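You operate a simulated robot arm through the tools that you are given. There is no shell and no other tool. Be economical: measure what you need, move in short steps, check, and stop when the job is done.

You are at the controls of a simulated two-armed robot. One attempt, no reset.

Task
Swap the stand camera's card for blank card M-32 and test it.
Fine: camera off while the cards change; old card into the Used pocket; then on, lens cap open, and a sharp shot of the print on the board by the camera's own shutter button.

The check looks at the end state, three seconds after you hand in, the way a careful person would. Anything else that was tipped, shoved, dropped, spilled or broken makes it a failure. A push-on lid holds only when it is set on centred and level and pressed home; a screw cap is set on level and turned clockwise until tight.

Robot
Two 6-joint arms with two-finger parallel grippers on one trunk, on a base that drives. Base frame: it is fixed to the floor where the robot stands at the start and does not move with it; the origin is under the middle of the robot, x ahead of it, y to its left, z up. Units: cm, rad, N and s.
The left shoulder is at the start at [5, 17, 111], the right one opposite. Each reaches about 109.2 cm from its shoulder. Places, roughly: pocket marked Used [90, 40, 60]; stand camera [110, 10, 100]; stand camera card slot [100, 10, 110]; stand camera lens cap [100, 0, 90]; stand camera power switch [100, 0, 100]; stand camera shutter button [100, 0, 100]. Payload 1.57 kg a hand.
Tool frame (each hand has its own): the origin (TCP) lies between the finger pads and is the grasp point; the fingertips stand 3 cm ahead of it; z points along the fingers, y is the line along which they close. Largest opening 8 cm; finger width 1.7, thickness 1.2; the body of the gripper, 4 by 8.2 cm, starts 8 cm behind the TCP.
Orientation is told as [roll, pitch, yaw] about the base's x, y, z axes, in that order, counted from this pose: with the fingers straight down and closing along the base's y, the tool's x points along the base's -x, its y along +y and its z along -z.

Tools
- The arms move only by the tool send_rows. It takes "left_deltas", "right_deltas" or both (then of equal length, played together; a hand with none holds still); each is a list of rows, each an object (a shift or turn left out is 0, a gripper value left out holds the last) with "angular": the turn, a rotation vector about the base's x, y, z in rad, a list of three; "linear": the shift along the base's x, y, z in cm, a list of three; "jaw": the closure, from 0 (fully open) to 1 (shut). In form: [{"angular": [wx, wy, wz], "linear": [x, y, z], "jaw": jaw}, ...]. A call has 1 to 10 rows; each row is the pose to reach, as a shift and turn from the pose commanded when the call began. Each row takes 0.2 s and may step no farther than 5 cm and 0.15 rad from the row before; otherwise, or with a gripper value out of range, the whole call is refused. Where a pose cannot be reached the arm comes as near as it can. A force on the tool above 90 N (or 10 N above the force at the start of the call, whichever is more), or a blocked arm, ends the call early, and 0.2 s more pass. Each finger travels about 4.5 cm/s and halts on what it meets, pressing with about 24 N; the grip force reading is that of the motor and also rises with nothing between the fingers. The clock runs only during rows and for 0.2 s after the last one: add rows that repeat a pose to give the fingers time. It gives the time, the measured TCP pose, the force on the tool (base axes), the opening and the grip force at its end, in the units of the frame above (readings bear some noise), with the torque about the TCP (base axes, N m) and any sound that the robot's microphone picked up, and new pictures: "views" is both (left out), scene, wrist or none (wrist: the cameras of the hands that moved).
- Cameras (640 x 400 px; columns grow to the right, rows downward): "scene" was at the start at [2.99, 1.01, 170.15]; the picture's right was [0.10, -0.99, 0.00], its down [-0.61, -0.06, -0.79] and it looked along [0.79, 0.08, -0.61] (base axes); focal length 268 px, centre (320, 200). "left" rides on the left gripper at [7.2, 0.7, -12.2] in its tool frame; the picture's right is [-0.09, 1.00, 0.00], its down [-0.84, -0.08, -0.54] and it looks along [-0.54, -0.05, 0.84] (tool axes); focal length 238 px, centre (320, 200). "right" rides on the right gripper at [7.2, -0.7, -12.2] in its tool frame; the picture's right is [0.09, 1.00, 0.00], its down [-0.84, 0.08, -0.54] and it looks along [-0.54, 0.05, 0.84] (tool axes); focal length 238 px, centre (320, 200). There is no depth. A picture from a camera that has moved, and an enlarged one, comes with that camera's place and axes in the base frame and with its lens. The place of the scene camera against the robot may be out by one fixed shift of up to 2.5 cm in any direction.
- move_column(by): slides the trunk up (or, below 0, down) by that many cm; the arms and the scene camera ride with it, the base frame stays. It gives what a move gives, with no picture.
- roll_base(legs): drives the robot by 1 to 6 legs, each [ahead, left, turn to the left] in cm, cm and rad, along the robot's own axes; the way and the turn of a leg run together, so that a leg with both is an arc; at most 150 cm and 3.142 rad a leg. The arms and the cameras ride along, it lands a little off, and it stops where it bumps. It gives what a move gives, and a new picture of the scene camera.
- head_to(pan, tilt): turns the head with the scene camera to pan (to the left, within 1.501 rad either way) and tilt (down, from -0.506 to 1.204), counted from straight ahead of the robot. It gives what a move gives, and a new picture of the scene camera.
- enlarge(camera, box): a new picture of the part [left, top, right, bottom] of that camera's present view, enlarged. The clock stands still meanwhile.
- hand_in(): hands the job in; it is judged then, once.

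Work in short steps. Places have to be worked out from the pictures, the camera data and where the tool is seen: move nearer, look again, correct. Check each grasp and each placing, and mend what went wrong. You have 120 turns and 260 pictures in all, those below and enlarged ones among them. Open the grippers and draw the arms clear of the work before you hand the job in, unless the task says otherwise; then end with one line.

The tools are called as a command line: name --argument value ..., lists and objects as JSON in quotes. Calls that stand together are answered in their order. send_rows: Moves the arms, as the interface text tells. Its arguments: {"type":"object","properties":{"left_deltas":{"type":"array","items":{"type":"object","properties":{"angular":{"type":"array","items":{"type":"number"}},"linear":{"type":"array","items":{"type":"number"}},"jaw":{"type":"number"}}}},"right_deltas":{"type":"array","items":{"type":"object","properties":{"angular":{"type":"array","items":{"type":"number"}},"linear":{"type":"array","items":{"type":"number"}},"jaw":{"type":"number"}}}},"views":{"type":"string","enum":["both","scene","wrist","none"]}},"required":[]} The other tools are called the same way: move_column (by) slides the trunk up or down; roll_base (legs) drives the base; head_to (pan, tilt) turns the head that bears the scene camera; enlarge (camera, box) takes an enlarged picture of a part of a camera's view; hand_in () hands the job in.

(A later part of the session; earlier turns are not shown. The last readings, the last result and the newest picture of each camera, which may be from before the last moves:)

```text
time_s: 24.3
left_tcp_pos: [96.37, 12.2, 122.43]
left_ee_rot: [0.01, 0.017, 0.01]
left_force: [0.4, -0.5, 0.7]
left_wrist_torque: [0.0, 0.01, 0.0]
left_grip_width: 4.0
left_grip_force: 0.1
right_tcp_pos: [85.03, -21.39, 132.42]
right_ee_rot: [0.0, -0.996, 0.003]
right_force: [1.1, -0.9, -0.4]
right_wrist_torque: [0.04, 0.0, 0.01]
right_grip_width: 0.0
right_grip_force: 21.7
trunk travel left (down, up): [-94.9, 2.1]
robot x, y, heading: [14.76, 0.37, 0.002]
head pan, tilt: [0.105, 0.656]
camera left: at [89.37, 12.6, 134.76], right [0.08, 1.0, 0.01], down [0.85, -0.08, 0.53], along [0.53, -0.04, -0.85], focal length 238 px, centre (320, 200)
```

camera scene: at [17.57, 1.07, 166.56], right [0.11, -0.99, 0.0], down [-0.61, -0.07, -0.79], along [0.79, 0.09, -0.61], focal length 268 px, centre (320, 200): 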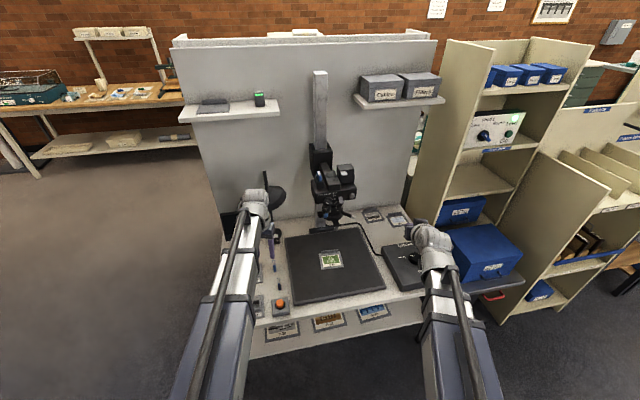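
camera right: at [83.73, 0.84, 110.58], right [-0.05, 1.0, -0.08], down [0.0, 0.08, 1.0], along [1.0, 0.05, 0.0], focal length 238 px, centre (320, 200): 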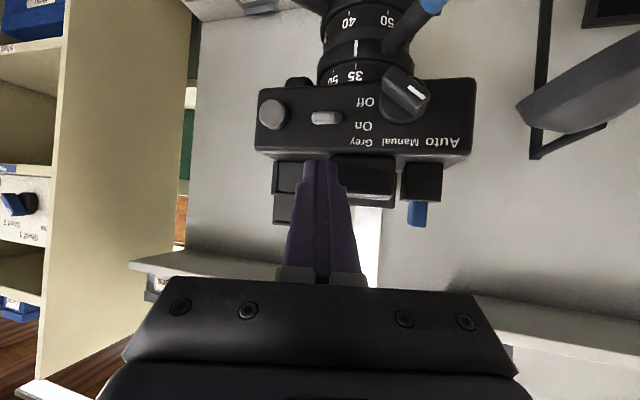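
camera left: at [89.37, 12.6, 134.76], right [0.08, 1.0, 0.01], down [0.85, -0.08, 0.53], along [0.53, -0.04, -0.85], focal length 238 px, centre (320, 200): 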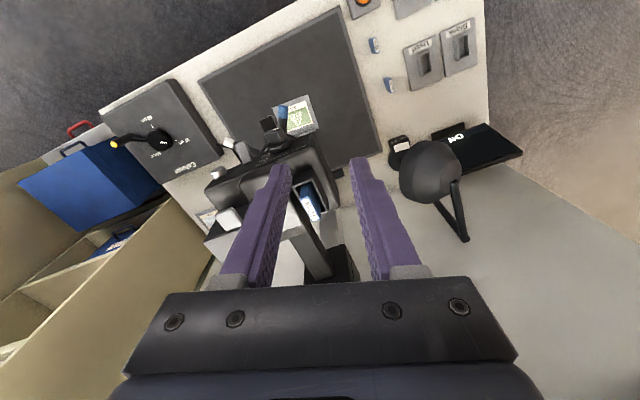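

The card sits between the fingers in view. I'll enlarge it to get its position and orientation.

enlarge --camera "left" --box '[240, 130, 380, 230]'

enlarge --camera "left" --box '[340, 0, 500, 110]'

enlarge --camera "left" --box '[100, 80, 220, 180]'

```text
4.00 times, centred on (310, 180) of left
camera zoom: at [89.37, 12.6, 134.76], right [0.08, 1.0, 0.01], down [0.85, -0.08, 0.53], along [0.53, -0.04, -0.85], focal length 953 px, centre (360, 280)
```

zoom: 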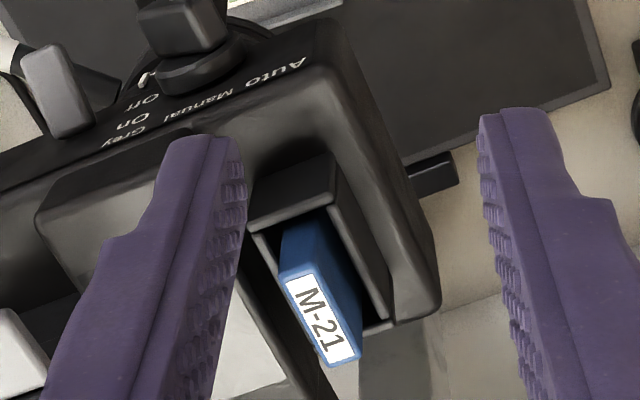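

```text
3.64 times, centred on (420, 55) of left
camera zoom: at [89.37, 12.6, 134.76], right [0.08, 1.0, 0.01], down [0.85, -0.08, 0.53], along [0.53, -0.04, -0.85], focal length 867 px, centre (-44, 727)
```

zoom: 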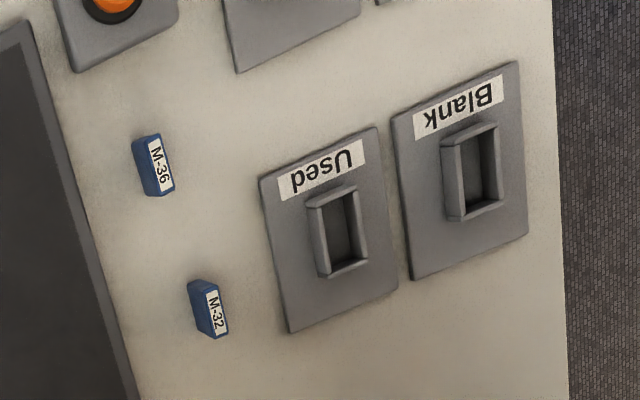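

```text
4.00 times, centred on (160, 130) of left
camera zoom: at [89.37, 12.6, 134.76], right [0.08, 1.0, 0.01], down [0.85, -0.08, 0.53], along [0.53, -0.04, -0.85], focal length 953 px, centre (960, 480)
```

zoom: 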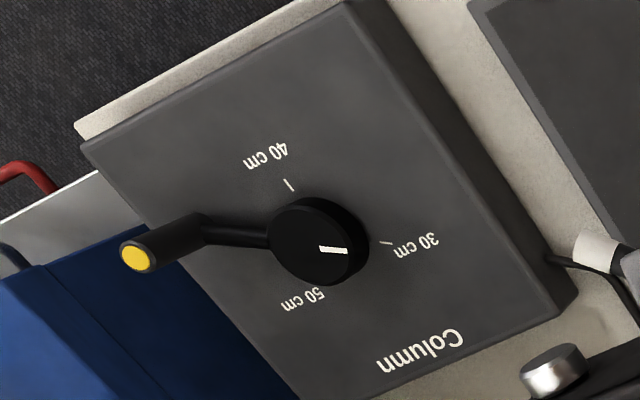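

The whole stand is turned about 0.31 rad (camera and table yaw). The card top is centred at about (104.65, 10.3, 112.3). I'll centre the left hand over it, yaw it 0.3 and narrow the jaws.

send_rows --left_deltas '[{"linear": [3, -0.6, 0], "angular": [0, 0, 0.1], "jaw": 0.65}, {"linear": [6, -1.2, 0], "angular": [0, 0, 0.2], "jaw": 0.68}, {"linear": [8.3, -1.9, 0], "angular": [-0.01, -0.015, 0.3], "jaw": 0.68}, {"linear": [8.3, -1.9, 0], "angular": [-0.01, -0.015, 0.3], "jaw": 0.68}]' --views "none"

enlarge --camera "left" --box '[240, 130, 400, 230]'

enlarge --camera "scene" --box '[280, 130, 380, 200]'

```text
time_s: 25.3
left_tcp_pos: [104.71, 10.54, 122.36]
left_ee_rot: [-0.002, 0.003, 0.31]
left_force: [0.8, 0.1, 0.1]
left_wrist_torque: [-0.02, -0.03, 0.03]
left_grip_width: 2.57
left_grip_force: 0.0
right_tcp_pos: [84.92, -21.34, 132.47]
right_ee_rot: [0.0, -0.996, 0.003]
right_force: [-0.5, -0.2, 0.3]
right_wrist_torque: [-0.02, -0.01, 0.0]
right_grip_width: 0.0
right_grip_force: 21.4
trunk travel left (down, up): [-94.9, 2.1]
robot x, y, heading: [14.61, 0.14, 0.003]
head pan, tilt: [0.105, 0.656]
```

```text
4.00 times, centred on (320, 180) of left
camera zoom: at [97.56, 8.91, 134.67], right [-0.22, 0.98, 0.0], down [0.82, 0.18, 0.54], along [0.53, 0.11, -0.84], focal length 953 px, centre (320, 280)
```

zoom: 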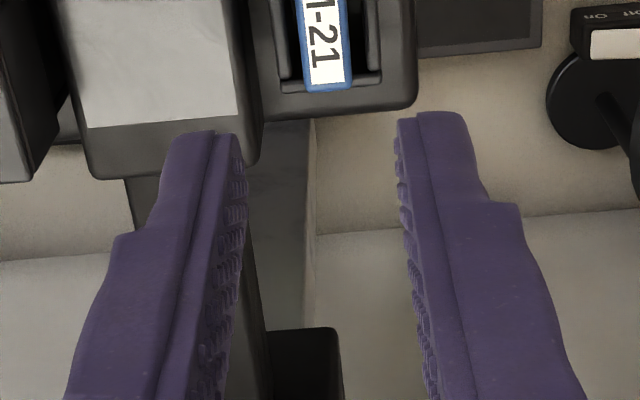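

```text
5.71 times, centred on (330, 165) of scene
camera zoom: at [17.61, 1.08, 192.56], right [0.11, -0.99, 0.0], down [-0.61, -0.07, -0.79], along [0.79, 0.09, -0.61], focal length 1533 px, centre (263, 400)
```

zoom: 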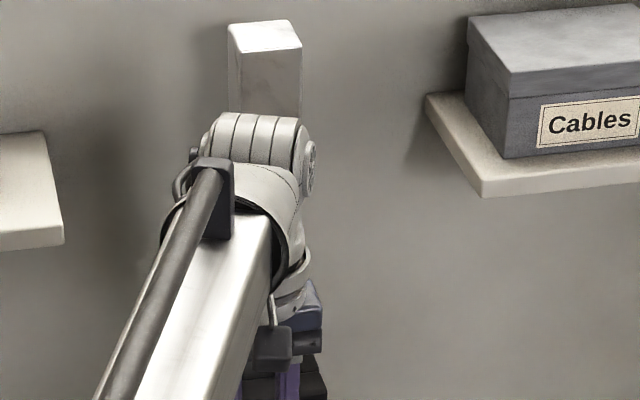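

Yaw matches the card well, and it sits about 0.15 cm to the −y side. I'll trim that and lower the trunk with the fingers straddling the card, stopping just above the rim.

send_rows --left_deltas '[{"linear": [-0.05, -0.15, 0]}]' --views "none"

move_column --by -6.5

enlarge --camera "left" --box '[240, 70, 400, 200]'

enlarge --camera "scene" --box '[300, 150, 360, 190]'

```text
time_s: 25.7
left_tcp_pos: [104.72, 10.42, 122.43]
left_ee_rot: [-0.003, 0.004, 0.308]
left_force: [-0.6, -0.3, 0.5]
left_wrist_torque: [0.04, -0.01, 0.0]
left_grip_width: 2.55
left_grip_force: 0.1
right_tcp_pos: [84.95, -21.4, 132.41]
right_ee_rot: [0.002, -0.997, 0.003]
right_force: [-0.1, 0.5, -0.2]
right_wrist_torque: [0.0, -0.03, -0.01]
right_grip_width: 0.0
right_grip_force: 21.5
trunk travel left (down, up): [-94.9, 2.1]
robot x, y, heading: [14.76, 0.22, 0.004]
head pan, tilt: [0.105, 0.656]
```

```text
time_s: 26.8
left_tcp_pos: [104.52, 10.34, 115.9]
left_ee_rot: [-0.001, 0.002, 0.309]
left_force: [-0.4, 0.7, -0.6]
left_wrist_torque: [-0.04, 0.01, 0.04]
left_grip_width: 2.56
left_grip_force: 0.0
right_tcp_pos: [84.81, -21.37, 125.98]
right_ee_rot: [0.001, -0.997, 0.003]
right_force: [0.9, -0.2, -0.8]
right_wrist_torque: [0.01, -0.01, -0.01]
right_grip_width: 0.0
right_grip_force: 21.5
trunk travel left (down, up): [-88.4, 8.6]
robot x, y, heading: [14.38, -0.05, -0.0]
head pan, tilt: [0.105, 0.656]
```

```text
3.08 times, centred on (320, 135) of left
camera zoom: at [97.53, 8.78, 128.17], right [-0.21, 0.98, 0.0], down [0.82, 0.18, 0.54], along [0.53, 0.11, -0.84], focal length 733 px, centre (320, 400)
```

zoom: 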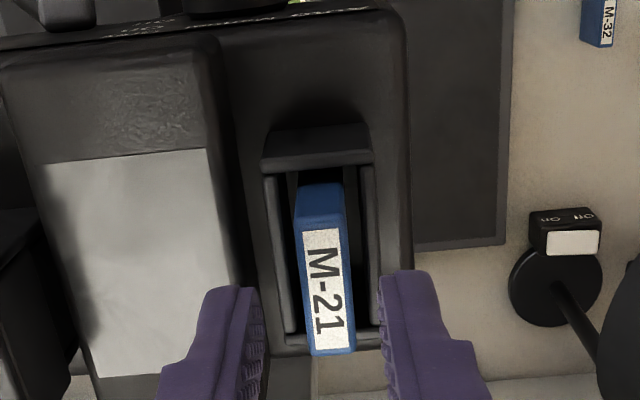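

```text
10.00 times, centred on (330, 170) of scene
camera zoom: at [17.62, 1.07, 186.06], right [0.11, -0.99, 0.0], down [-0.61, -0.07, -0.79], along [0.79, 0.09, -0.61], focal length 2683 px, centre (220, 500)
```

zoom: 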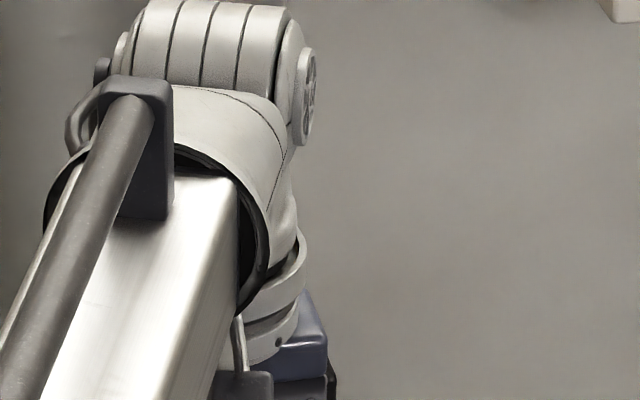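

Fingers straddle the card evenly. I'll lower another 1.9 cm so the tips go to about 111, then close.

move_column --by -1.9

enlarge --camera "left" --box '[240, 70, 400, 200]'

```text
time_s: 27.4
left_tcp_pos: [104.53, 10.4, 114.16]
left_ee_rot: [-0.001, 0.003, 0.309]
left_force: [0.0, 0.6, 0.5]
left_wrist_torque: [-0.05, -0.02, 0.01]
left_grip_width: 2.54
left_grip_force: 0.1
right_tcp_pos: [84.93, -21.26, 123.98]
right_ee_rot: [0.002, -0.998, 0.005]
right_force: [0.1, 0.6, -0.6]
right_wrist_torque: [0.0, 0.0, -0.02]
right_grip_width: 0.0
right_grip_force: 20.6
trunk travel left (down, up): [-86.5, 10.5]
robot x, y, heading: [14.5, 0.26, 0.0]
head pan, tilt: [0.105, 0.656]
```

```text
3.08 times, centred on (320, 135) of left
camera zoom: at [97.52, 8.78, 126.27], right [-0.21, 0.98, 0.0], down [0.82, 0.18, 0.54], along [0.53, 0.11, -0.84], focal length 733 px, centre (320, 400)
```

zoom: 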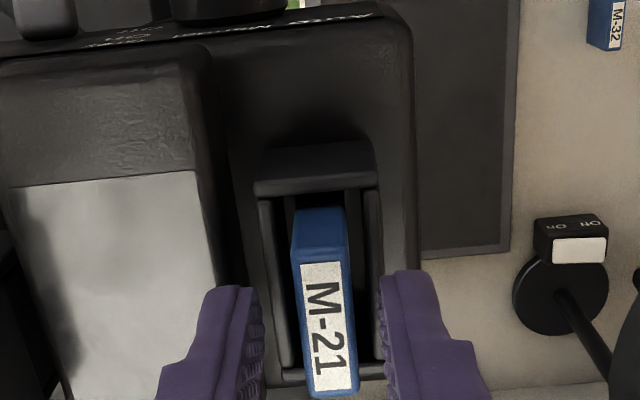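

Tips sit at z≈111.1 and overlap the card by about 1.2 cm above the rim. I'll close the left jaws.

send_rows --left_deltas '[{"jaw": 1}, {"jaw": 1}, {"jaw": 1}, {"jaw": 1}]' --views "none"

enlarge --camera "left" --box '[240, 70, 400, 200]'

```text
time_s: 28.4
left_tcp_pos: [104.62, 10.42, 113.96]
left_ee_rot: [-0.002, 0.004, 0.308]
left_force: [-0.3, -0.5, -0.2]
left_wrist_torque: [-0.03, 0.0, 0.01]
left_grip_width: 1.12
left_grip_force: 24.5
right_tcp_pos: [84.93, -21.25, 124.05]
right_ee_rot: [-0.001, -0.996, 0.003]
right_force: [-0.4, 0.4, -0.5]
right_wrist_torque: [-0.01, -0.05, 0.0]
right_grip_width: 0.0
right_grip_force: 21.1
trunk travel left (down, up): [-86.5, 10.5]
robot x, y, heading: [14.93, 0.17, 0.004]
head pan, tilt: [0.105, 0.656]
```

```text
3.08 times, centred on (320, 135) of left
camera zoom: at [97.54, 8.78, 126.25], right [-0.21, 0.98, 0.0], down [0.82, 0.18, 0.54], along [0.53, 0.11, -0.84], focal length 733 px, centre (320, 400)
```

zoom: 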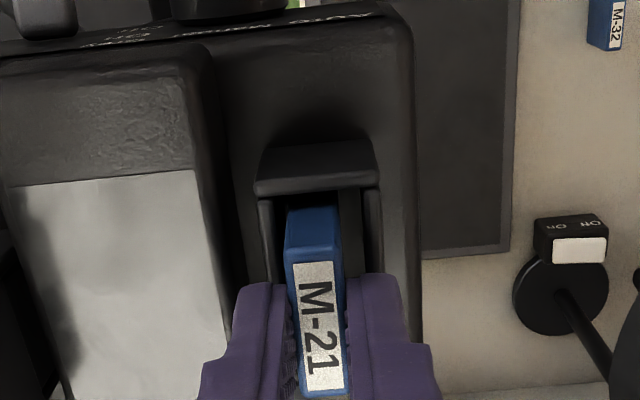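

Gripped at width 1.12. I'll lift the card out with the trunk.

move_column --by 8

enlarge --camera "left" --box '[240, 70, 400, 200]'

```text
time_s: 29.6
left_tcp_pos: [104.56, 10.43, 121.97]
left_ee_rot: [-0.002, 0.005, 0.308]
left_force: [-0.6, -0.3, 0.3]
left_wrist_torque: [-0.02, 0.02, 0.02]
left_grip_width: 1.1
left_grip_force: 23.9
right_tcp_pos: [85.06, -21.24, 131.91]
right_ee_rot: [0.0, -0.997, 0.004]
right_force: [0.8, -0.3, 0.1]
right_wrist_torque: [0.0, 0.0, -0.02]
right_grip_width: 0.0
right_grip_force: 21.1
trunk travel left (down, up): [-94.5, 2.5]
robot x, y, heading: [14.97, -0.26, 0.005]
head pan, tilt: [0.105, 0.656]
```

```text
3.08 times, centred on (320, 135) of left
camera zoom: at [97.56, 8.78, 134.23], right [-0.21, 0.98, 0.0], down [0.82, 0.18, 0.54], along [0.53, 0.11, -0.84], focal length 733 px, centre (320, 400)
```

zoom: 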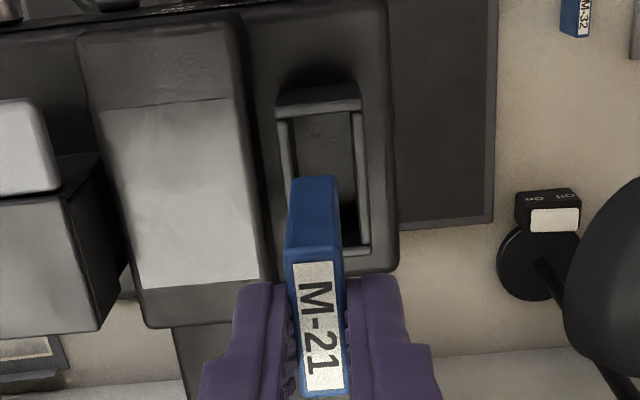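

M-21 is out. I'll retract it back from the stand, then across to above the Used pocket at roughly (94.5, 41).

send_rows --left_deltas '[{"linear": [-4.5, 0, 0]}, {"linear": [-9, 0, 0]}, {"linear": [-13.5, 1.5, 0]}, {"linear": [-16, 5.5, 0]}, {"linear": [-16, 10.3, 0]}, {"linear": [-16, 15.1, 0]}, {"linear": [-16, 19.9, 0]}, {"linear": [-16, 24.5, 0]}, {"linear": [-14.5, 28.5, 0]}, {"linear": [-13, 30, 0]}]' --views "wrist"

move_column --by -35

enlarge --camera "left" --box '[200, 50, 440, 200]'

```text
time_s: 31.8
left_tcp_pos: [91.7, 40.37, 121.9]
left_ee_rot: [-0.002, 0.004, 0.308]
left_force: [-0.4, 0.1, -1.1]
left_wrist_torque: [0.0, 0.01, 0.0]
left_grip_width: 1.08
left_grip_force: 23.8
right_tcp_pos: [84.99, -21.29, 132.02]
right_ee_rot: [-0.001, -0.996, 0.001]
right_force: [-0.5, -0.2, 0.3]
right_wrist_torque: [-0.02, 0.01, 0.02]
right_grip_width: 0.02
right_grip_force: 21.4
trunk travel left (down, up): [-94.5, 2.5]
robot x, y, heading: [14.78, 0.28, 0.005]
head pan, tilt: [0.105, 0.656]
camera left: at [84.67, 38.81, 134.24], right [-0.21, 0.98, 0.0], down [0.82, 0.18, 0.54], along [0.53, 0.11, -0.84], focal length 238 px, centre (320, 200)
```

left: 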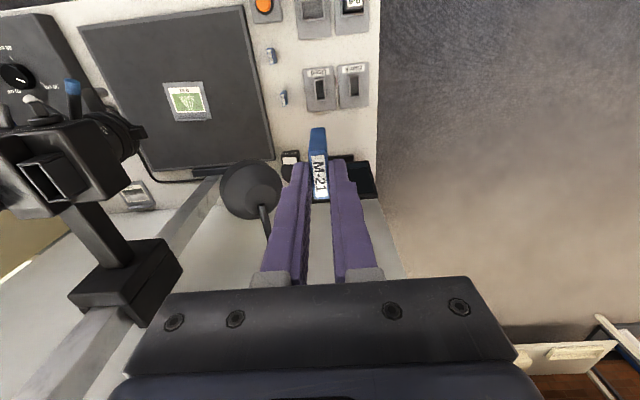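

```text
time_s: 35.2
left_tcp_pos: [91.68, 40.34, 86.81]
left_ee_rot: [-0.004, 0.004, 0.309]
left_force: [-0.3, 0.0, -0.8]
left_wrist_torque: [0.04, 0.0, -0.03]
left_grip_width: 1.07
left_grip_force: 23.6
right_tcp_pos: [84.92, -21.35, 96.99]
right_ee_rot: [0.0, -0.996, 0.003]
right_force: [-0.1, -1.1, -0.2]
right_wrist_torque: [-0.02, 0.02, 0.02]
right_grip_width: 0.01
right_grip_force: 21.1
trunk travel left (down, up): [-59.5, 37.5]
robot x, y, heading: [14.67, 0.06, 0.004]
head pan, tilt: [0.105, 0.656]
```

```text
2.67 times, centred on (320, 125) of left
camera zoom: at [84.61, 38.76, 99.26], right [-0.21, 0.98, 0.0], down [0.82, 0.18, 0.54], along [0.53, 0.11, -0.84], focal length 636 px, centre (320, 400)
```

zoom: 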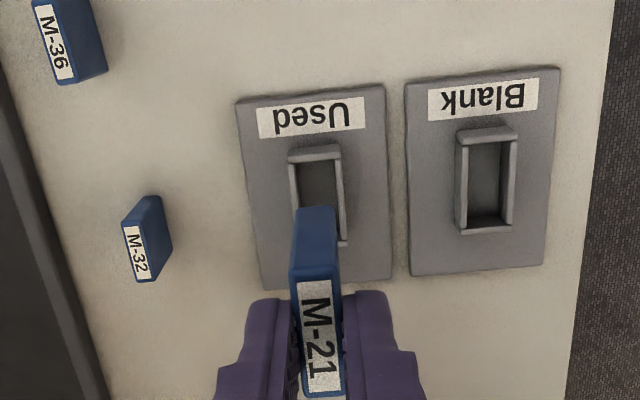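

Two views put the Used pocket opening at about (94.2, 40.5), rim z≈63, with the card bottom 6.7 below the TCP. I'll shift over it and withdraw the right hand off the table so it doesn't come down on the crank.

send_rows --left_deltas '[{"linear": [1.2, 0.1, 0]}, {"linear": [2.5, 0.15, 0]}, {"linear": [2.5, 0.15, 0]}, {"linear": [2.5, 0.15, 0]}, {"linear": [2.5, 0.15, 0]}, {"linear": [2.5, 0.15, 0]}]' --right_deltas '[{"linear": [-4, 0, 0]}, {"linear": [-8, -1, 0]}, {"linear": [-12, -2, 0]}, {"linear": [-16, -3, 0]}, {"linear": [-20, -4, 0]}, {"linear": [-24, -5, 0]}]' --views "none"

move_column --by -14.3

enlarge --camera "left" --box '[240, 50, 400, 180]'

enlarge --camera "scene" --box '[180, 160, 480, 360]'

```text
time_s: 36.6
left_tcp_pos: [94.11, 40.58, 86.85]
left_ee_rot: [-0.002, 0.003, 0.308]
left_force: [0.3, -0.3, 0.0]
left_wrist_torque: [0.03, 0.03, 0.01]
left_grip_width: 1.1
left_grip_force: 23.8
right_tcp_pos: [76.46, -30.91, 96.97]
right_ee_rot: [0.001, -0.995, 0.002]
right_force: [-0.8, -0.6, -0.6]
right_wrist_torque: [-0.04, 0.02, 0.02]
right_grip_width: 0.01
right_grip_force: 21.2
right hand out of reach, approached as far as the arm can: row 2, 3, 4, 5, 6
trunk travel left (down, up): [-59.5, 37.5]
robot x, y, heading: [14.75, 0.19, 0.001]
head pan, tilt: [0.105, 0.656]
```

```text
time_s: 38.3
left_tcp_pos: [94.12, 40.5, 72.58]
left_ee_rot: [-0.002, 0.003, 0.309]
left_force: [0.8, -0.4, -1.2]
left_wrist_torque: [-0.02, 0.02, 0.02]
left_grip_width: 1.08
left_grip_force: 23.7
right_tcp_pos: [76.61, -30.91, 82.76]
right_ee_rot: [0.0, -0.996, 0.005]
right_force: [0.2, 0.7, 0.4]
right_wrist_torque: [0.02, 0.0, -0.02]
right_grip_width: 0.0
right_grip_force: 21.1
trunk travel left (down, up): [-45.2, 51.8]
robot x, y, heading: [14.56, 0.2, 0.003]
head pan, tilt: [0.105, 0.656]
```

```text
3.08 times, centred on (320, 115) of left
camera zoom: at [87.03, 38.92, 84.96], right [-0.21, 0.98, 0.0], down [0.82, 0.18, 0.54], along [0.53, 0.11, -0.84], focal length 733 px, centre (320, 462)
```

zoom: 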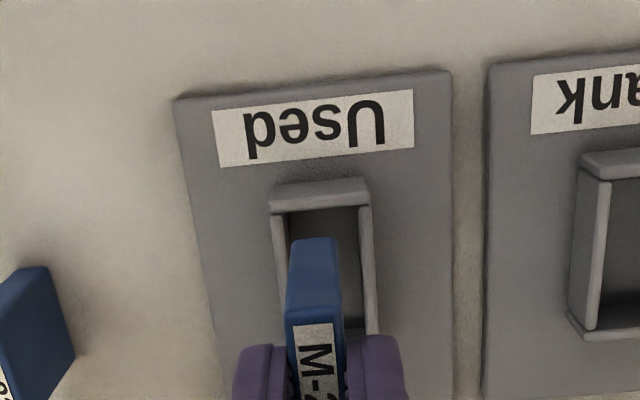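

```text
2.00 times, centred on (330, 260) of scene
camera zoom: at [17.63, 1.07, 142.86], right [0.11, -0.99, 0.0], down [-0.61, -0.07, -0.79], along [0.79, 0.09, -0.61], focal length 536 px, centre (300, 80)
```

zoom: 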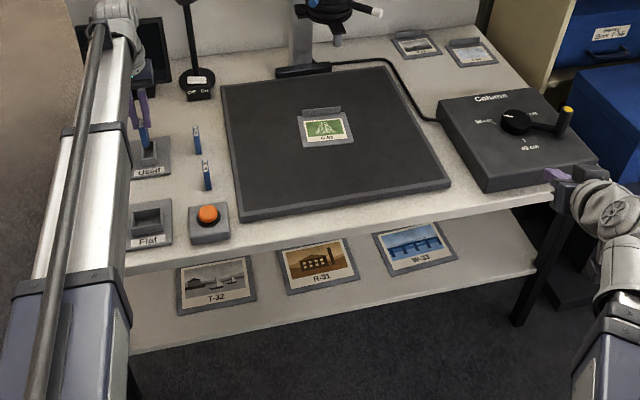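

The card hangs just above the pocket, about 0.2 cm too far to −y. I'll nudge it and lower partway in.

send_rows --left_deltas '[{"linear": [0.05, 0.2, 0]}]' --views "none"

move_column --by -3.3

enlarge --camera "left" --box '[240, 70, 400, 200]'

```text
time_s: 38.7
left_tcp_pos: [94.17, 40.57, 72.66]
left_ee_rot: [-0.001, 0.004, 0.31]
left_force: [0.8, -0.4, 0.5]
left_wrist_torque: [0.02, 0.0, -0.02]
left_grip_width: 1.06
left_grip_force: 23.7
right_tcp_pos: [76.52, -30.86, 82.75]
right_ee_rot: [-0.001, -0.994, 0.003]
right_force: [0.2, -0.3, -1.0]
right_wrist_torque: [0.01, 0.02, -0.01]
right_grip_width: 0.0
right_grip_force: 21.1
trunk travel left (down, up): [-45.2, 51.8]
robot x, y, heading: [14.76, 0.26, 0.0]
head pan, tilt: [0.105, 0.656]
```

```text
time_s: 39.5
left_tcp_pos: [94.21, 40.65, 69.43]
left_ee_rot: [-0.002, 0.003, 0.31]
left_force: [-0.2, -0.7, -0.4]
left_wrist_torque: [0.01, -0.01, -0.01]
left_grip_width: 1.09
left_grip_force: 24.0
right_tcp_pos: [76.48, -30.91, 79.48]
right_ee_rot: [0.0, -0.995, 0.004]
right_force: [0.1, -0.2, 0.3]
right_wrist_torque: [-0.02, 0.02, 0.01]
right_grip_width: 0.02
right_grip_force: 20.7
trunk travel left (down, up): [-41.9, 55.1]
robot x, y, heading: [14.24, 0.09, 0.004]
head pan, tilt: [0.105, 0.656]
```

```text
3.08 times, centred on (320, 135) of left
camera zoom: at [87.08, 39.09, 81.66], right [-0.21, 0.98, 0.0], down [0.82, 0.18, 0.54], along [0.53, 0.11, -0.84], focal length 733 px, centre (320, 400)
```

zoom: 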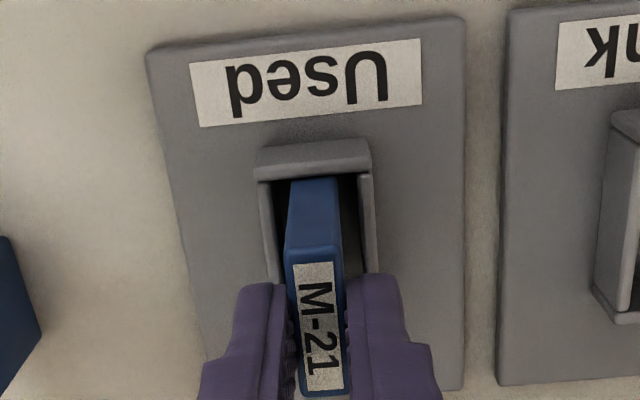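

The card bottom is entering the pocket near its front wall. I'll nudge it 0.3 farther along and lower again.

send_rows --left_deltas '[{"linear": [0.3, 0.1, 0]}]' --views "none"

move_column --by -2.3

enlarge --camera "left" --box '[240, 70, 400, 200]'

```text
time_s: 39.9
left_tcp_pos: [94.49, 40.76, 69.37]
left_ee_rot: [-0.001, 0.004, 0.31]
left_force: [-0.2, -0.5, -0.2]
left_wrist_torque: [0.02, 0.01, -0.02]
left_grip_width: 1.08
left_grip_force: 23.8
right_tcp_pos: [76.43, -30.92, 79.4]
right_ee_rot: [0.0, -0.993, 0.003]
right_force: [0.5, 0.9, -0.8]
right_wrist_torque: [0.01, 0.02, 0.02]
right_grip_width: 0.0
right_grip_force: 21.3
trunk travel left (down, up): [-41.9, 55.1]
robot x, y, heading: [14.78, -0.04, 0.001]
head pan, tilt: [0.105, 0.656]
```

```text
time_s: 40.6
left_tcp_pos: [94.39, 40.74, 67.2]
left_ee_rot: [-0.002, 0.004, 0.308]
left_force: [0.8, 0.4, 9.9]
left_wrist_torque: [-0.01, 0.0, -0.03]
left_grip_width: 1.09
left_grip_force: 23.9
right_tcp_pos: [76.61, -30.98, 77.13]
right_ee_rot: [0.003, -0.996, 0.001]
right_force: [-0.3, -0.3, 0.4]
right_wrist_torque: [0.03, 0.07, 0.0]
right_grip_width: 0.02
right_grip_force: 21.4
trunk travel left (down, up): [-39.6, 57.4]
robot x, y, heading: [14.89, 0.01, 0.005]
head pan, tilt: [0.105, 0.656]
```

```text
3.08 times, centred on (320, 135) of left
camera zoom: at [87.3, 39.2, 79.43], right [-0.21, 0.98, 0.0], down [0.82, 0.18, 0.54], along [0.53, 0.11, -0.84], focal length 733 px, centre (320, 400)
```

zoom: 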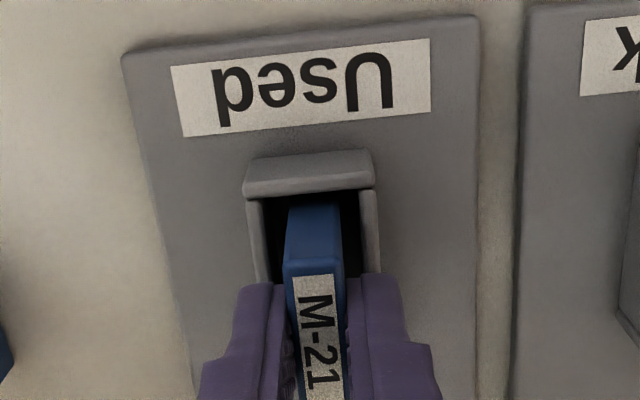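

The card is inside and touching bottom with about 10 N. I'll release slightly and lift away.

send_rows --left_deltas '[{"jaw": 0.85}, {"jaw": 0.7}, {"jaw": 0.65}, {"jaw": 0.65}]' --views "none"

move_column --by 9

enlarge --camera "left" --box '[160, 50, 400, 200]'

```text
time_s: 41.6
left_tcp_pos: [94.36, 40.78, 67.08]
left_ee_rot: [-0.002, 0.003, 0.308]
left_force: [-0.6, 0.0, -0.4]
left_wrist_torque: [-0.01, 0.01, 0.02]
left_grip_width: 2.82
left_grip_force: 0.0
right_tcp_pos: [76.59, -30.83, 77.17]
right_ee_rot: [0.001, -0.995, 0.004]
right_force: [-1.2, -0.5, -0.6]
right_wrist_torque: [-0.02, -0.01, 0.02]
right_grip_width: 0.0
right_grip_force: 21.3
trunk travel left (down, up): [-39.6, 57.4]
robot x, y, heading: [14.81, 0.09, 0.006]
head pan, tilt: [0.105, 0.656]
```

```text
time_s: 42.8
left_tcp_pos: [94.22, 40.8, 75.99]
left_ee_rot: [-0.001, 0.002, 0.308]
left_force: [0.6, 0.1, 0.2]
left_wrist_torque: [0.01, 0.02, -0.06]
left_grip_width: 2.8
left_grip_force: 0.1
right_tcp_pos: [76.54, -30.8, 86.08]
right_ee_rot: [0.0, -0.994, 0.004]
right_force: [0.4, 0.5, -0.1]
right_wrist_torque: [0.02, 0.02, 0.01]
right_grip_width: 0.01
right_grip_force: 20.8
trunk travel left (down, up): [-48.6, 48.4]
robot x, y, heading: [14.61, 0.08, 0.005]
head pan, tilt: [0.105, 0.656]
```

```text
2.67 times, centred on (280, 125) of left
camera zoom: at [87.36, 39.22, 88.34], right [-0.21, 0.98, 0.0], down [0.82, 0.18, 0.54], along [0.53, 0.11, -0.84], focal length 636 px, centre (427, 400)
```

zoom: 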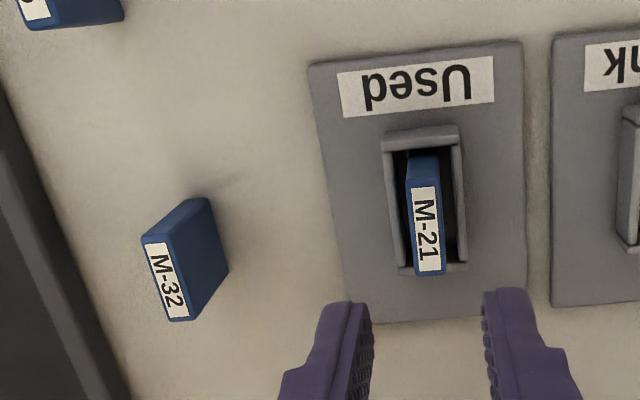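

M-21 stands in the Used pocket. M-32 is at about (98.6, 31.3), top z≈65.5, yaw 0.31, but the lamp head (about 109, 31, 96) is close to where the wrist would be. I'll tilt the left hand back 0.3 rad so the wrist stays clear, and hover over M-32.

send_rows --left_deltas '[{"linear": [0, -2, 0.3], "angular": [0.03, -0.095, 0]}, {"linear": [0.5, -4, 0.6], "angular": [0.061, -0.19, 0]}, {"linear": [1.5, -6.5, 0.97], "angular": [0.0915, -0.2857, 0], "jaw": 0.65}, {"linear": [2.8, -8.5, 0.97], "angular": [0.0915, -0.2857, 0]}, {"linear": [3.8, -9.7, 0.97], "angular": [0.0915, -0.2857, 0]}]' --views "both"

enlarge --camera "left" --box '[240, 70, 400, 200]'

```text
time_s: 44.0
left_tcp_pos: [98.2, 31.1, 77.18]
left_ee_rot: [-0.003, -0.299, 0.31]
left_force: [0.2, 0.4, 0.4]
left_wrist_torque: [-0.01, -0.01, 0.02]
left_grip_width: 2.79
left_grip_force: 0.2
right_tcp_pos: [76.59, -30.87, 86.1]
right_ee_rot: [-0.001, -0.997, 0.004]
right_force: [0.3, 1.0, -0.4]
right_wrist_torque: [-0.01, -0.03, 0.0]
right_grip_width: 0.03
right_grip_force: 21.9
trunk travel left (down, up): [-48.6, 48.4]
robot x, y, heading: [14.98, 0.17, 0.001]
head pan, tilt: [0.105, 0.656]
camera scene: at [17.65, 1.07, 146.25], right [0.11, -0.99, 0.0], down [-0.61, -0.07, -0.79], along [0.79, 0.09, -0.61], focal length 268 px, centre (320, 200)
camera left: at [87.99, 28.54, 86.65], right [-0.22, 0.98, 0.02], down [0.63, 0.12, 0.76], along [0.74, 0.18, -0.65], focal length 238 px, centre (320, 200)
```

scene: 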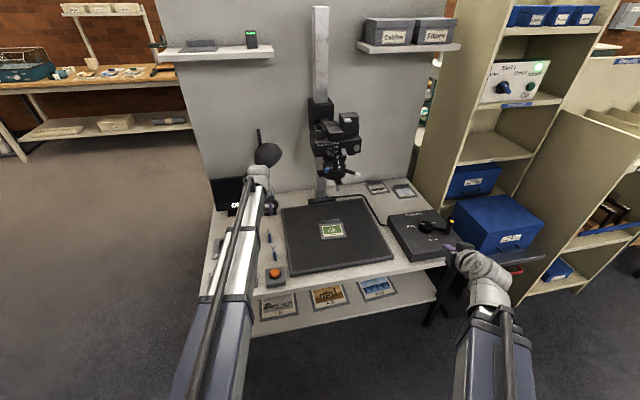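
left: 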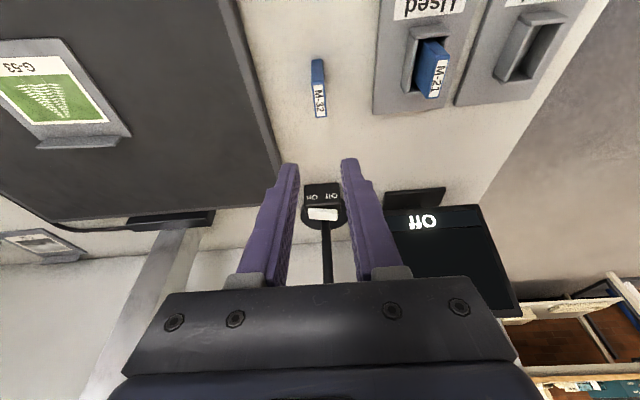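

```text
3.08 times, centred on (320, 135) of left
camera zoom: at [87.99, 28.54, 86.65], right [-0.22, 0.98, 0.02], down [0.63, 0.12, 0.76], along [0.74, 0.18, -0.65], focal length 733 px, centre (320, 400)
```

zoom: 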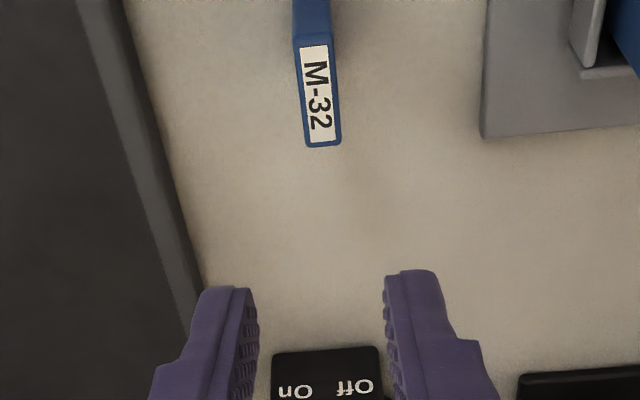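

M-32 is aligned between the fingers and the yaw is right. I'll lower most of the way and check.

move_column --by -8.5

enlarge --camera "left" --box '[240, 70, 400, 200]'

enlarge --camera "scene" --box '[210, 120, 330, 220]'

```text
time_s: 45.2
left_tcp_pos: [98.1, 31.07, 68.53]
left_ee_rot: [-0.002, -0.297, 0.309]
left_force: [-1.1, -0.1, -0.5]
left_wrist_torque: [0.02, -0.01, 0.0]
left_grip_width: 2.82
left_grip_force: 0.0
right_tcp_pos: [76.52, -30.92, 77.68]
right_ee_rot: [-0.001, -0.995, 0.003]
right_force: [0.3, 0.7, 0.8]
right_wrist_torque: [0.03, 0.0, -0.03]
right_grip_width: 0.01
right_grip_force: 20.9
trunk travel left (down, up): [-40.1, 56.9]
robot x, y, heading: [14.88, 0.13, 0.005]
head pan, tilt: [0.105, 0.656]
```

```text
3.08 times, centred on (320, 135) of left
camera zoom: at [87.95, 28.53, 78.17], right [-0.22, 0.98, 0.03], down [0.63, 0.12, 0.76], along [0.74, 0.18, -0.65], focal length 733 px, centre (320, 400)
```

zoom: 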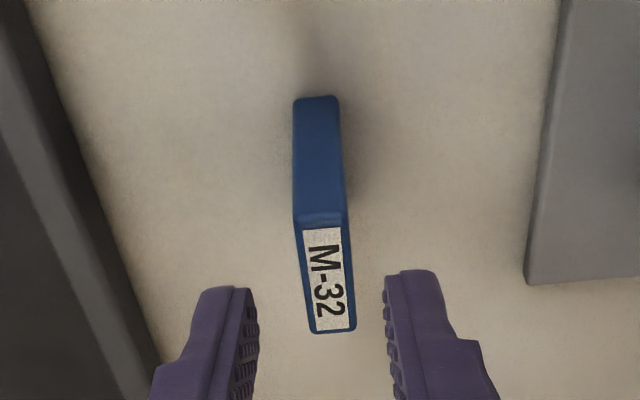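

```text
4.00 times, centred on (270, 170) of scene
camera zoom: at [17.63, 1.07, 137.76], right [0.11, -0.99, 0.0], down [-0.61, -0.07, -0.79], along [0.79, 0.09, -0.61], focal length 1073 px, centre (520, 320)
```

zoom: 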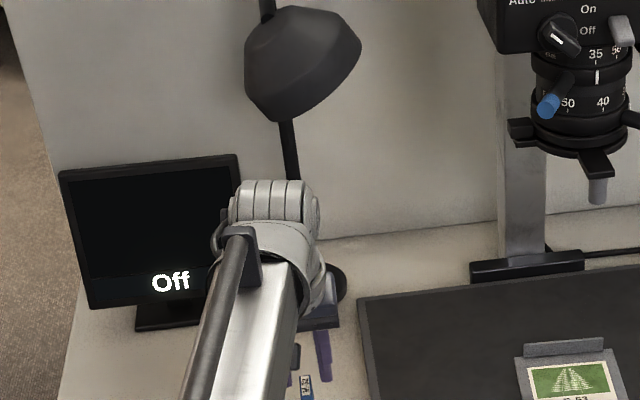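

Aligned, with the card top at z≈65. I'll lower 2.1 more and close.

move_column --by -2.1

send_rows --left_deltas '[{"jaw": 0.8}, {"jaw": 1}, {"jaw": 1}, {"jaw": 1}, {"jaw": 1}]' --views "none"

enlarge --camera "left" --box '[240, 70, 400, 200]'

```text
time_s: 45.9
left_tcp_pos: [98.14, 31.17, 66.52]
left_ee_rot: [-0.001, -0.297, 0.308]
left_force: [-0.3, -0.2, -0.7]
left_wrist_torque: [0.0, -0.01, -0.02]
left_grip_width: 2.81
left_grip_force: 0.0
right_tcp_pos: [76.44, -30.8, 75.42]
right_ee_rot: [0.001, -0.994, 0.003]
right_force: [-0.2, 0.6, -0.1]
right_wrist_torque: [0.01, 0.02, -0.02]
right_grip_width: 0.0
right_grip_force: 21.7
trunk travel left (down, up): [-38.0, 59.0]
robot x, y, heading: [14.68, 0.29, 0.005]
head pan, tilt: [0.105, 0.656]
```

```text
time_s: 47.1
left_tcp_pos: [98.3, 31.11, 66.43]
left_ee_rot: [-0.002, -0.297, 0.31]
left_force: [-0.6, 0.2, 0.0]
left_wrist_torque: [0.01, -0.02, 0.01]
left_grip_width: 1.09
left_grip_force: 24.1
right_tcp_pos: [76.53, -30.92, 75.57]
right_ee_rot: [0.001, -0.995, 0.004]
right_force: [-0.5, 0.3, 0.2]
right_wrist_torque: [-0.01, 0.01, -0.04]
right_grip_width: 0.02
right_grip_force: 21.5
trunk travel left (down, up): [-38.0, 59.0]
robot x, y, heading: [14.92, 0.06, 0.003]
head pan, tilt: [0.105, 0.656]
```

```text
3.08 times, centred on (320, 135) of left
camera zoom: at [87.96, 28.53, 76.05], right [-0.22, 0.98, 0.03], down [0.63, 0.12, 0.76], along [0.74, 0.18, -0.65], focal length 733 px, centre (320, 400)
```

zoom: 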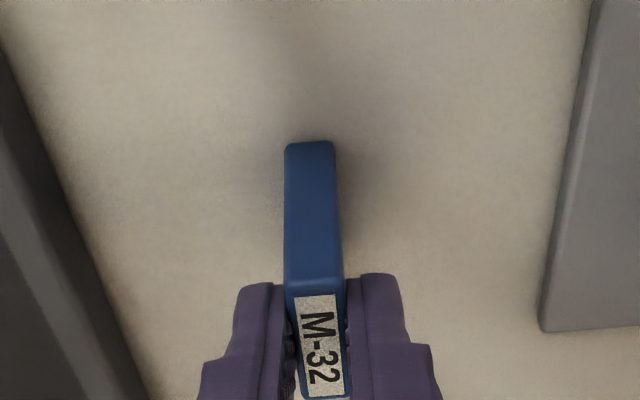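

M-32 is gripped squarely. I'll lift it, pull it back from the lamp, then raise it to above the camera height.

move_column --by 8

send_rows --left_deltas '[{"linear": [-4, -1, 0]}, {"linear": [-8, -2, 0]}, {"linear": [-12, -3, 0]}, {"linear": [-14, -5, 0]}]' --views "none"

move_column --by 48.5

enlarge --camera "left" --box '[200, 50, 440, 200]'

```text
time_s: 48.3
left_tcp_pos: [98.19, 31.14, 74.43]
left_ee_rot: [-0.001, -0.295, 0.308]
left_force: [-0.7, -1.0, -1.7]
left_wrist_torque: [-0.01, 0.03, -0.01]
left_grip_width: 1.09
left_grip_force: 24.5
right_tcp_pos: [76.43, -30.9, 83.46]
right_ee_rot: [0.0, -0.996, 0.003]
right_force: [0.0, 0.3, 0.8]
right_wrist_torque: [-0.03, -0.01, -0.03]
right_grip_width: 0.0
right_grip_force: 21.6
trunk travel left (down, up): [-46.0, 51.0]
robot x, y, heading: [14.62, 0.09, 0.003]
head pan, tilt: [0.105, 0.656]
```

```text
time_s: 49.3
left_tcp_pos: [84.07, 26.04, 74.42]
left_ee_rot: [-0.002, -0.298, 0.309]
left_force: [0.0, 1.3, -0.2]
left_wrist_torque: [-0.01, -0.01, 0.02]
left_grip_width: 1.1
left_grip_force: 23.8
right_tcp_pos: [76.38, -30.92, 83.47]
right_ee_rot: [0.001, -0.993, 0.003]
right_force: [-1.2, 0.8, 0.0]
right_wrist_torque: [0.01, 0.02, 0.0]
right_grip_width: 0.0
right_grip_force: 21.4
trunk travel left (down, up): [-46.0, 51.0]
robot x, y, heading: [14.65, 0.21, 0.006]
head pan, tilt: [0.105, 0.656]
```

```text
refused: 48.5 is not a number from -40 to 40
```

```text
2.67 times, centred on (320, 125) of left
camera zoom: at [73.94, 23.49, 84.07], right [-0.22, 0.98, 0.03], down [0.63, 0.12, 0.76], along [0.74, 0.18, -0.65], focal length 636 px, centre (320, 400)
```

zoom: 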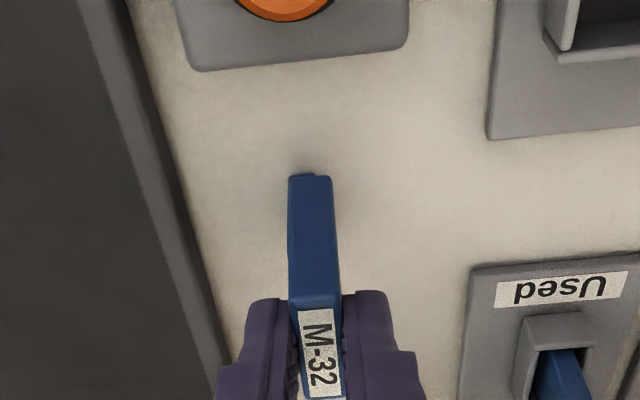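

The column limit is 40 cm per call, so I'll raise in two steps.

move_column --by 40

move_column --by 8.5

send_rows --left_deltas '[{"linear": [3, -3.5, 0]}, {"linear": [6, -7, 0]}, {"linear": [9, -10.5, 0]}, {"linear": [12, -14, 0]}, {"linear": [16, -15.5, 0]}, {"linear": [20.1, -15.8, 0]}, {"linear": [20.1, -15.8, 0]}]' --views "none"

enlarge --camera "left" --box '[220, 50, 420, 200]'

enlarge --camera "scene" --box '[200, 200, 320, 300]'

```text
time_s: 53.1
left_tcp_pos: [84.23, 26.11, 114.43]
left_ee_rot: [-0.002, -0.297, 0.307]
left_force: [0.2, 1.0, -0.7]
left_wrist_torque: [0.0, 0.02, -0.02]
left_grip_width: 1.05
left_grip_force: 24.2
right_tcp_pos: [76.56, -30.89, 123.56]
right_ee_rot: [0.0, -0.996, 0.005]
right_force: [0.2, -0.8, 0.1]
right_wrist_torque: [0.01, 0.01, -0.01]
right_grip_width: 0.0
right_grip_force: 21.1
trunk travel left (down, up): [-86.0, 11.0]
robot x, y, heading: [14.83, 0.11, 0.001]
head pan, tilt: [0.105, 0.656]
```

```text
time_s: 54.3
left_tcp_pos: [84.18, 26.07, 122.93]
left_ee_rot: [-0.002, -0.296, 0.31]
left_force: [0.6, 0.8, -0.3]
left_wrist_torque: [-0.02, -0.01, 0.01]
left_grip_width: 1.09
left_grip_force: 23.7
right_tcp_pos: [76.48, -30.9, 132.01]
right_ee_rot: [0.001, -0.994, 0.004]
right_force: [-0.3, 0.8, -0.1]
right_wrist_torque: [0.02, -0.01, 0.01]
right_grip_width: 0.0
right_grip_force: 21.2
trunk travel left (down, up): [-94.5, 2.5]
robot x, y, heading: [14.38, 0.13, 0.005]
head pan, tilt: [0.105, 0.656]
```

```text
time_s: 55.9
left_tcp_pos: [104.16, 10.52, 122.92]
left_ee_rot: [-0.002, -0.297, 0.309]
left_force: [-0.7, 0.2, -1.0]
left_wrist_torque: [-0.02, -0.02, -0.01]
left_grip_width: 1.08
left_grip_force: 23.9
right_tcp_pos: [76.45, -30.82, 132.05]
right_ee_rot: [-0.001, -0.995, 0.004]
right_force: [-0.3, 1.1, -0.3]
right_wrist_torque: [-0.03, 0.0, 0.01]
right_grip_width: 0.0
right_grip_force: 21.0
trunk travel left (down, up): [-94.5, 2.5]
robot x, y, heading: [14.53, 0.18, 0.004]
head pan, tilt: [0.105, 0.656]
```

```text
2.67 times, centred on (320, 125) of left
camera zoom: at [94.06, 7.85, 132.6], right [-0.22, 0.98, 0.02], down [0.63, 0.12, 0.76], along [0.74, 0.18, -0.65], focal length 636 px, centre (320, 400)
```

zoom: 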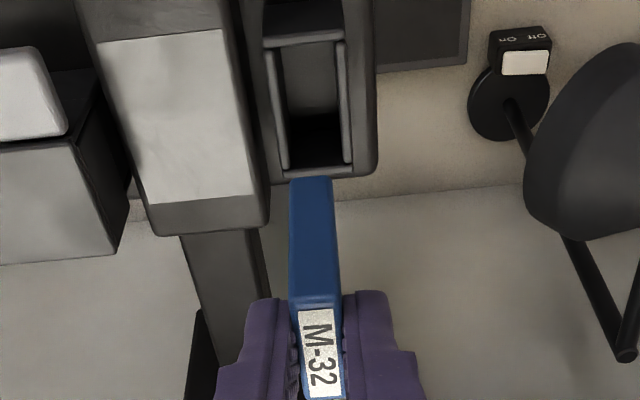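

```text
4.00 times, centred on (260, 250) of scene
camera zoom: at [17.54, 1.07, 192.16], right [0.11, -0.99, 0.0], down [-0.61, -0.07, -0.79], along [0.79, 0.09, -0.61], focal length 1073 px, centre (560, 0)
```

zoom: 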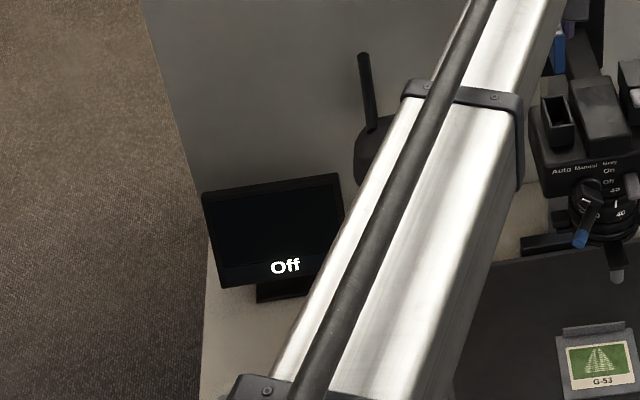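

The slot is right below, and I judge the card about 0.2–0.4 too far back. I'll nudge it forward and lower to just above the rim.

send_rows --left_deltas '[{"linear": [-0.2, -0.1, 0]}]' --views "none"

move_column --by -4.7

enlarge --camera "left" --box '[240, 70, 400, 200]'

```text
time_s: 56.3
left_tcp_pos: [104.11, 10.36, 123.04]
left_ee_rot: [-0.002, -0.295, 0.306]
left_force: [1.3, -0.2, -0.8]
left_wrist_torque: [-0.03, -0.01, 0.01]
left_grip_width: 1.1
left_grip_force: 24.3
right_tcp_pos: [76.47, -30.98, 132.08]
right_ee_rot: [0.001, -0.997, 0.002]
right_force: [0.1, -0.1, 0.6]
right_wrist_torque: [-0.02, 0.02, 0.0]
right_grip_width: 0.0
right_grip_force: 20.8
trunk travel left (down, up): [-94.5, 2.5]
robot x, y, heading: [14.58, -0.19, 0.005]
head pan, tilt: [0.105, 0.656]
```

```text
time_s: 57.2
left_tcp_pos: [104.15, 10.35, 118.28]
left_ee_rot: [-0.002, -0.297, 0.308]
left_force: [0.5, -0.1, -0.2]
left_wrist_torque: [0.01, -0.01, -0.02]
left_grip_width: 1.1
left_grip_force: 24.5
right_tcp_pos: [76.38, -30.77, 127.28]
right_ee_rot: [0.0, -0.994, 0.004]
right_force: [-0.3, -0.9, 0.9]
right_wrist_torque: [-0.03, 0.03, -0.03]
right_grip_width: 0.01
right_grip_force: 20.8
trunk travel left (down, up): [-89.8, 7.2]
robot x, y, heading: [15.07, 0.06, 0.003]
head pan, tilt: [0.105, 0.656]
```

```text
3.08 times, centred on (320, 135) of left
camera zoom: at [93.93, 7.74, 127.86], right [-0.22, 0.98, 0.03], down [0.63, 0.12, 0.76], along [0.74, 0.18, -0.65], focal length 733 px, centre (320, 400)
```

zoom: 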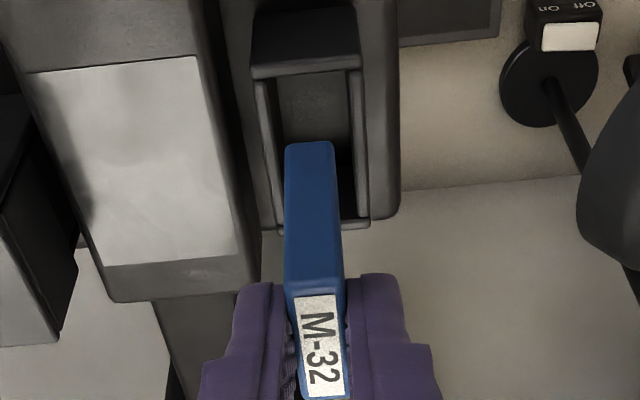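

The card is just above the opening and still slightly toward the back. I'll shift it 0.38 toward the front and lower it in.

send_rows --left_deltas '[{"linear": [-0.38, 0.0, 0]}]' --views "none"

move_column --by -2.4

enlarge --camera "left" --box '[240, 70, 400, 200]'

```text
time_s: 57.6
left_tcp_pos: [103.59, 10.35, 118.27]
left_ee_rot: [-0.002, -0.296, 0.309]
left_force: [0.1, -0.1, -0.5]
left_wrist_torque: [0.04, -0.01, 0.06]
left_grip_width: 1.13
left_grip_force: 23.8
right_tcp_pos: [76.47, -30.85, 127.36]
right_ee_rot: [0.001, -0.994, 0.003]
right_force: [0.3, 0.3, 0.1]
right_wrist_torque: [-0.02, 0.0, -0.02]
right_grip_width: 0.0
right_grip_force: 21.6
trunk travel left (down, up): [-89.8, 7.2]
robot x, y, heading: [14.45, -0.17, 0.005]
head pan, tilt: [0.105, 0.656]
```

```text
time_s: 58.3
left_tcp_pos: [103.73, 10.38, 115.83]
left_ee_rot: [-0.002, -0.297, 0.31]
left_force: [-0.6, 0.2, -0.6]
left_wrist_torque: [-0.02, -0.03, 0.0]
left_grip_width: 1.09
left_grip_force: 24.4
right_tcp_pos: [76.55, -30.87, 124.86]
right_ee_rot: [-0.001, -0.994, 0.003]
right_force: [-0.1, 0.3, 0.2]
right_wrist_torque: [0.02, 0.02, 0.02]
right_grip_width: 0.0
right_grip_force: 21.6
trunk travel left (down, up): [-87.4, 9.6]
robot x, y, heading: [14.44, -0.1, 0.004]
head pan, tilt: [0.105, 0.656]
```

```text
3.08 times, centred on (320, 135) of left
camera zoom: at [93.52, 7.76, 125.46], right [-0.22, 0.98, 0.03], down [0.63, 0.12, 0.76], along [0.74, 0.18, -0.65], focal length 733 px, centre (320, 400)
```

zoom: 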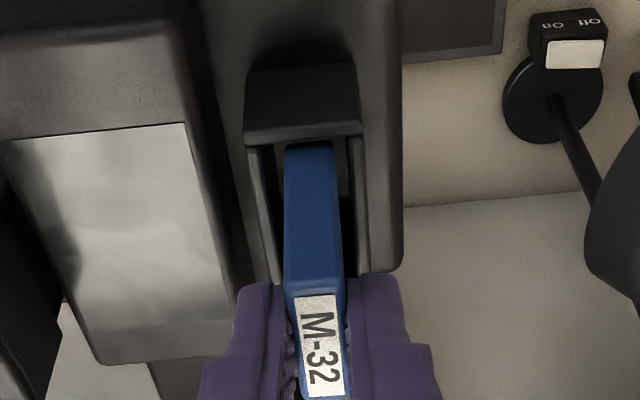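

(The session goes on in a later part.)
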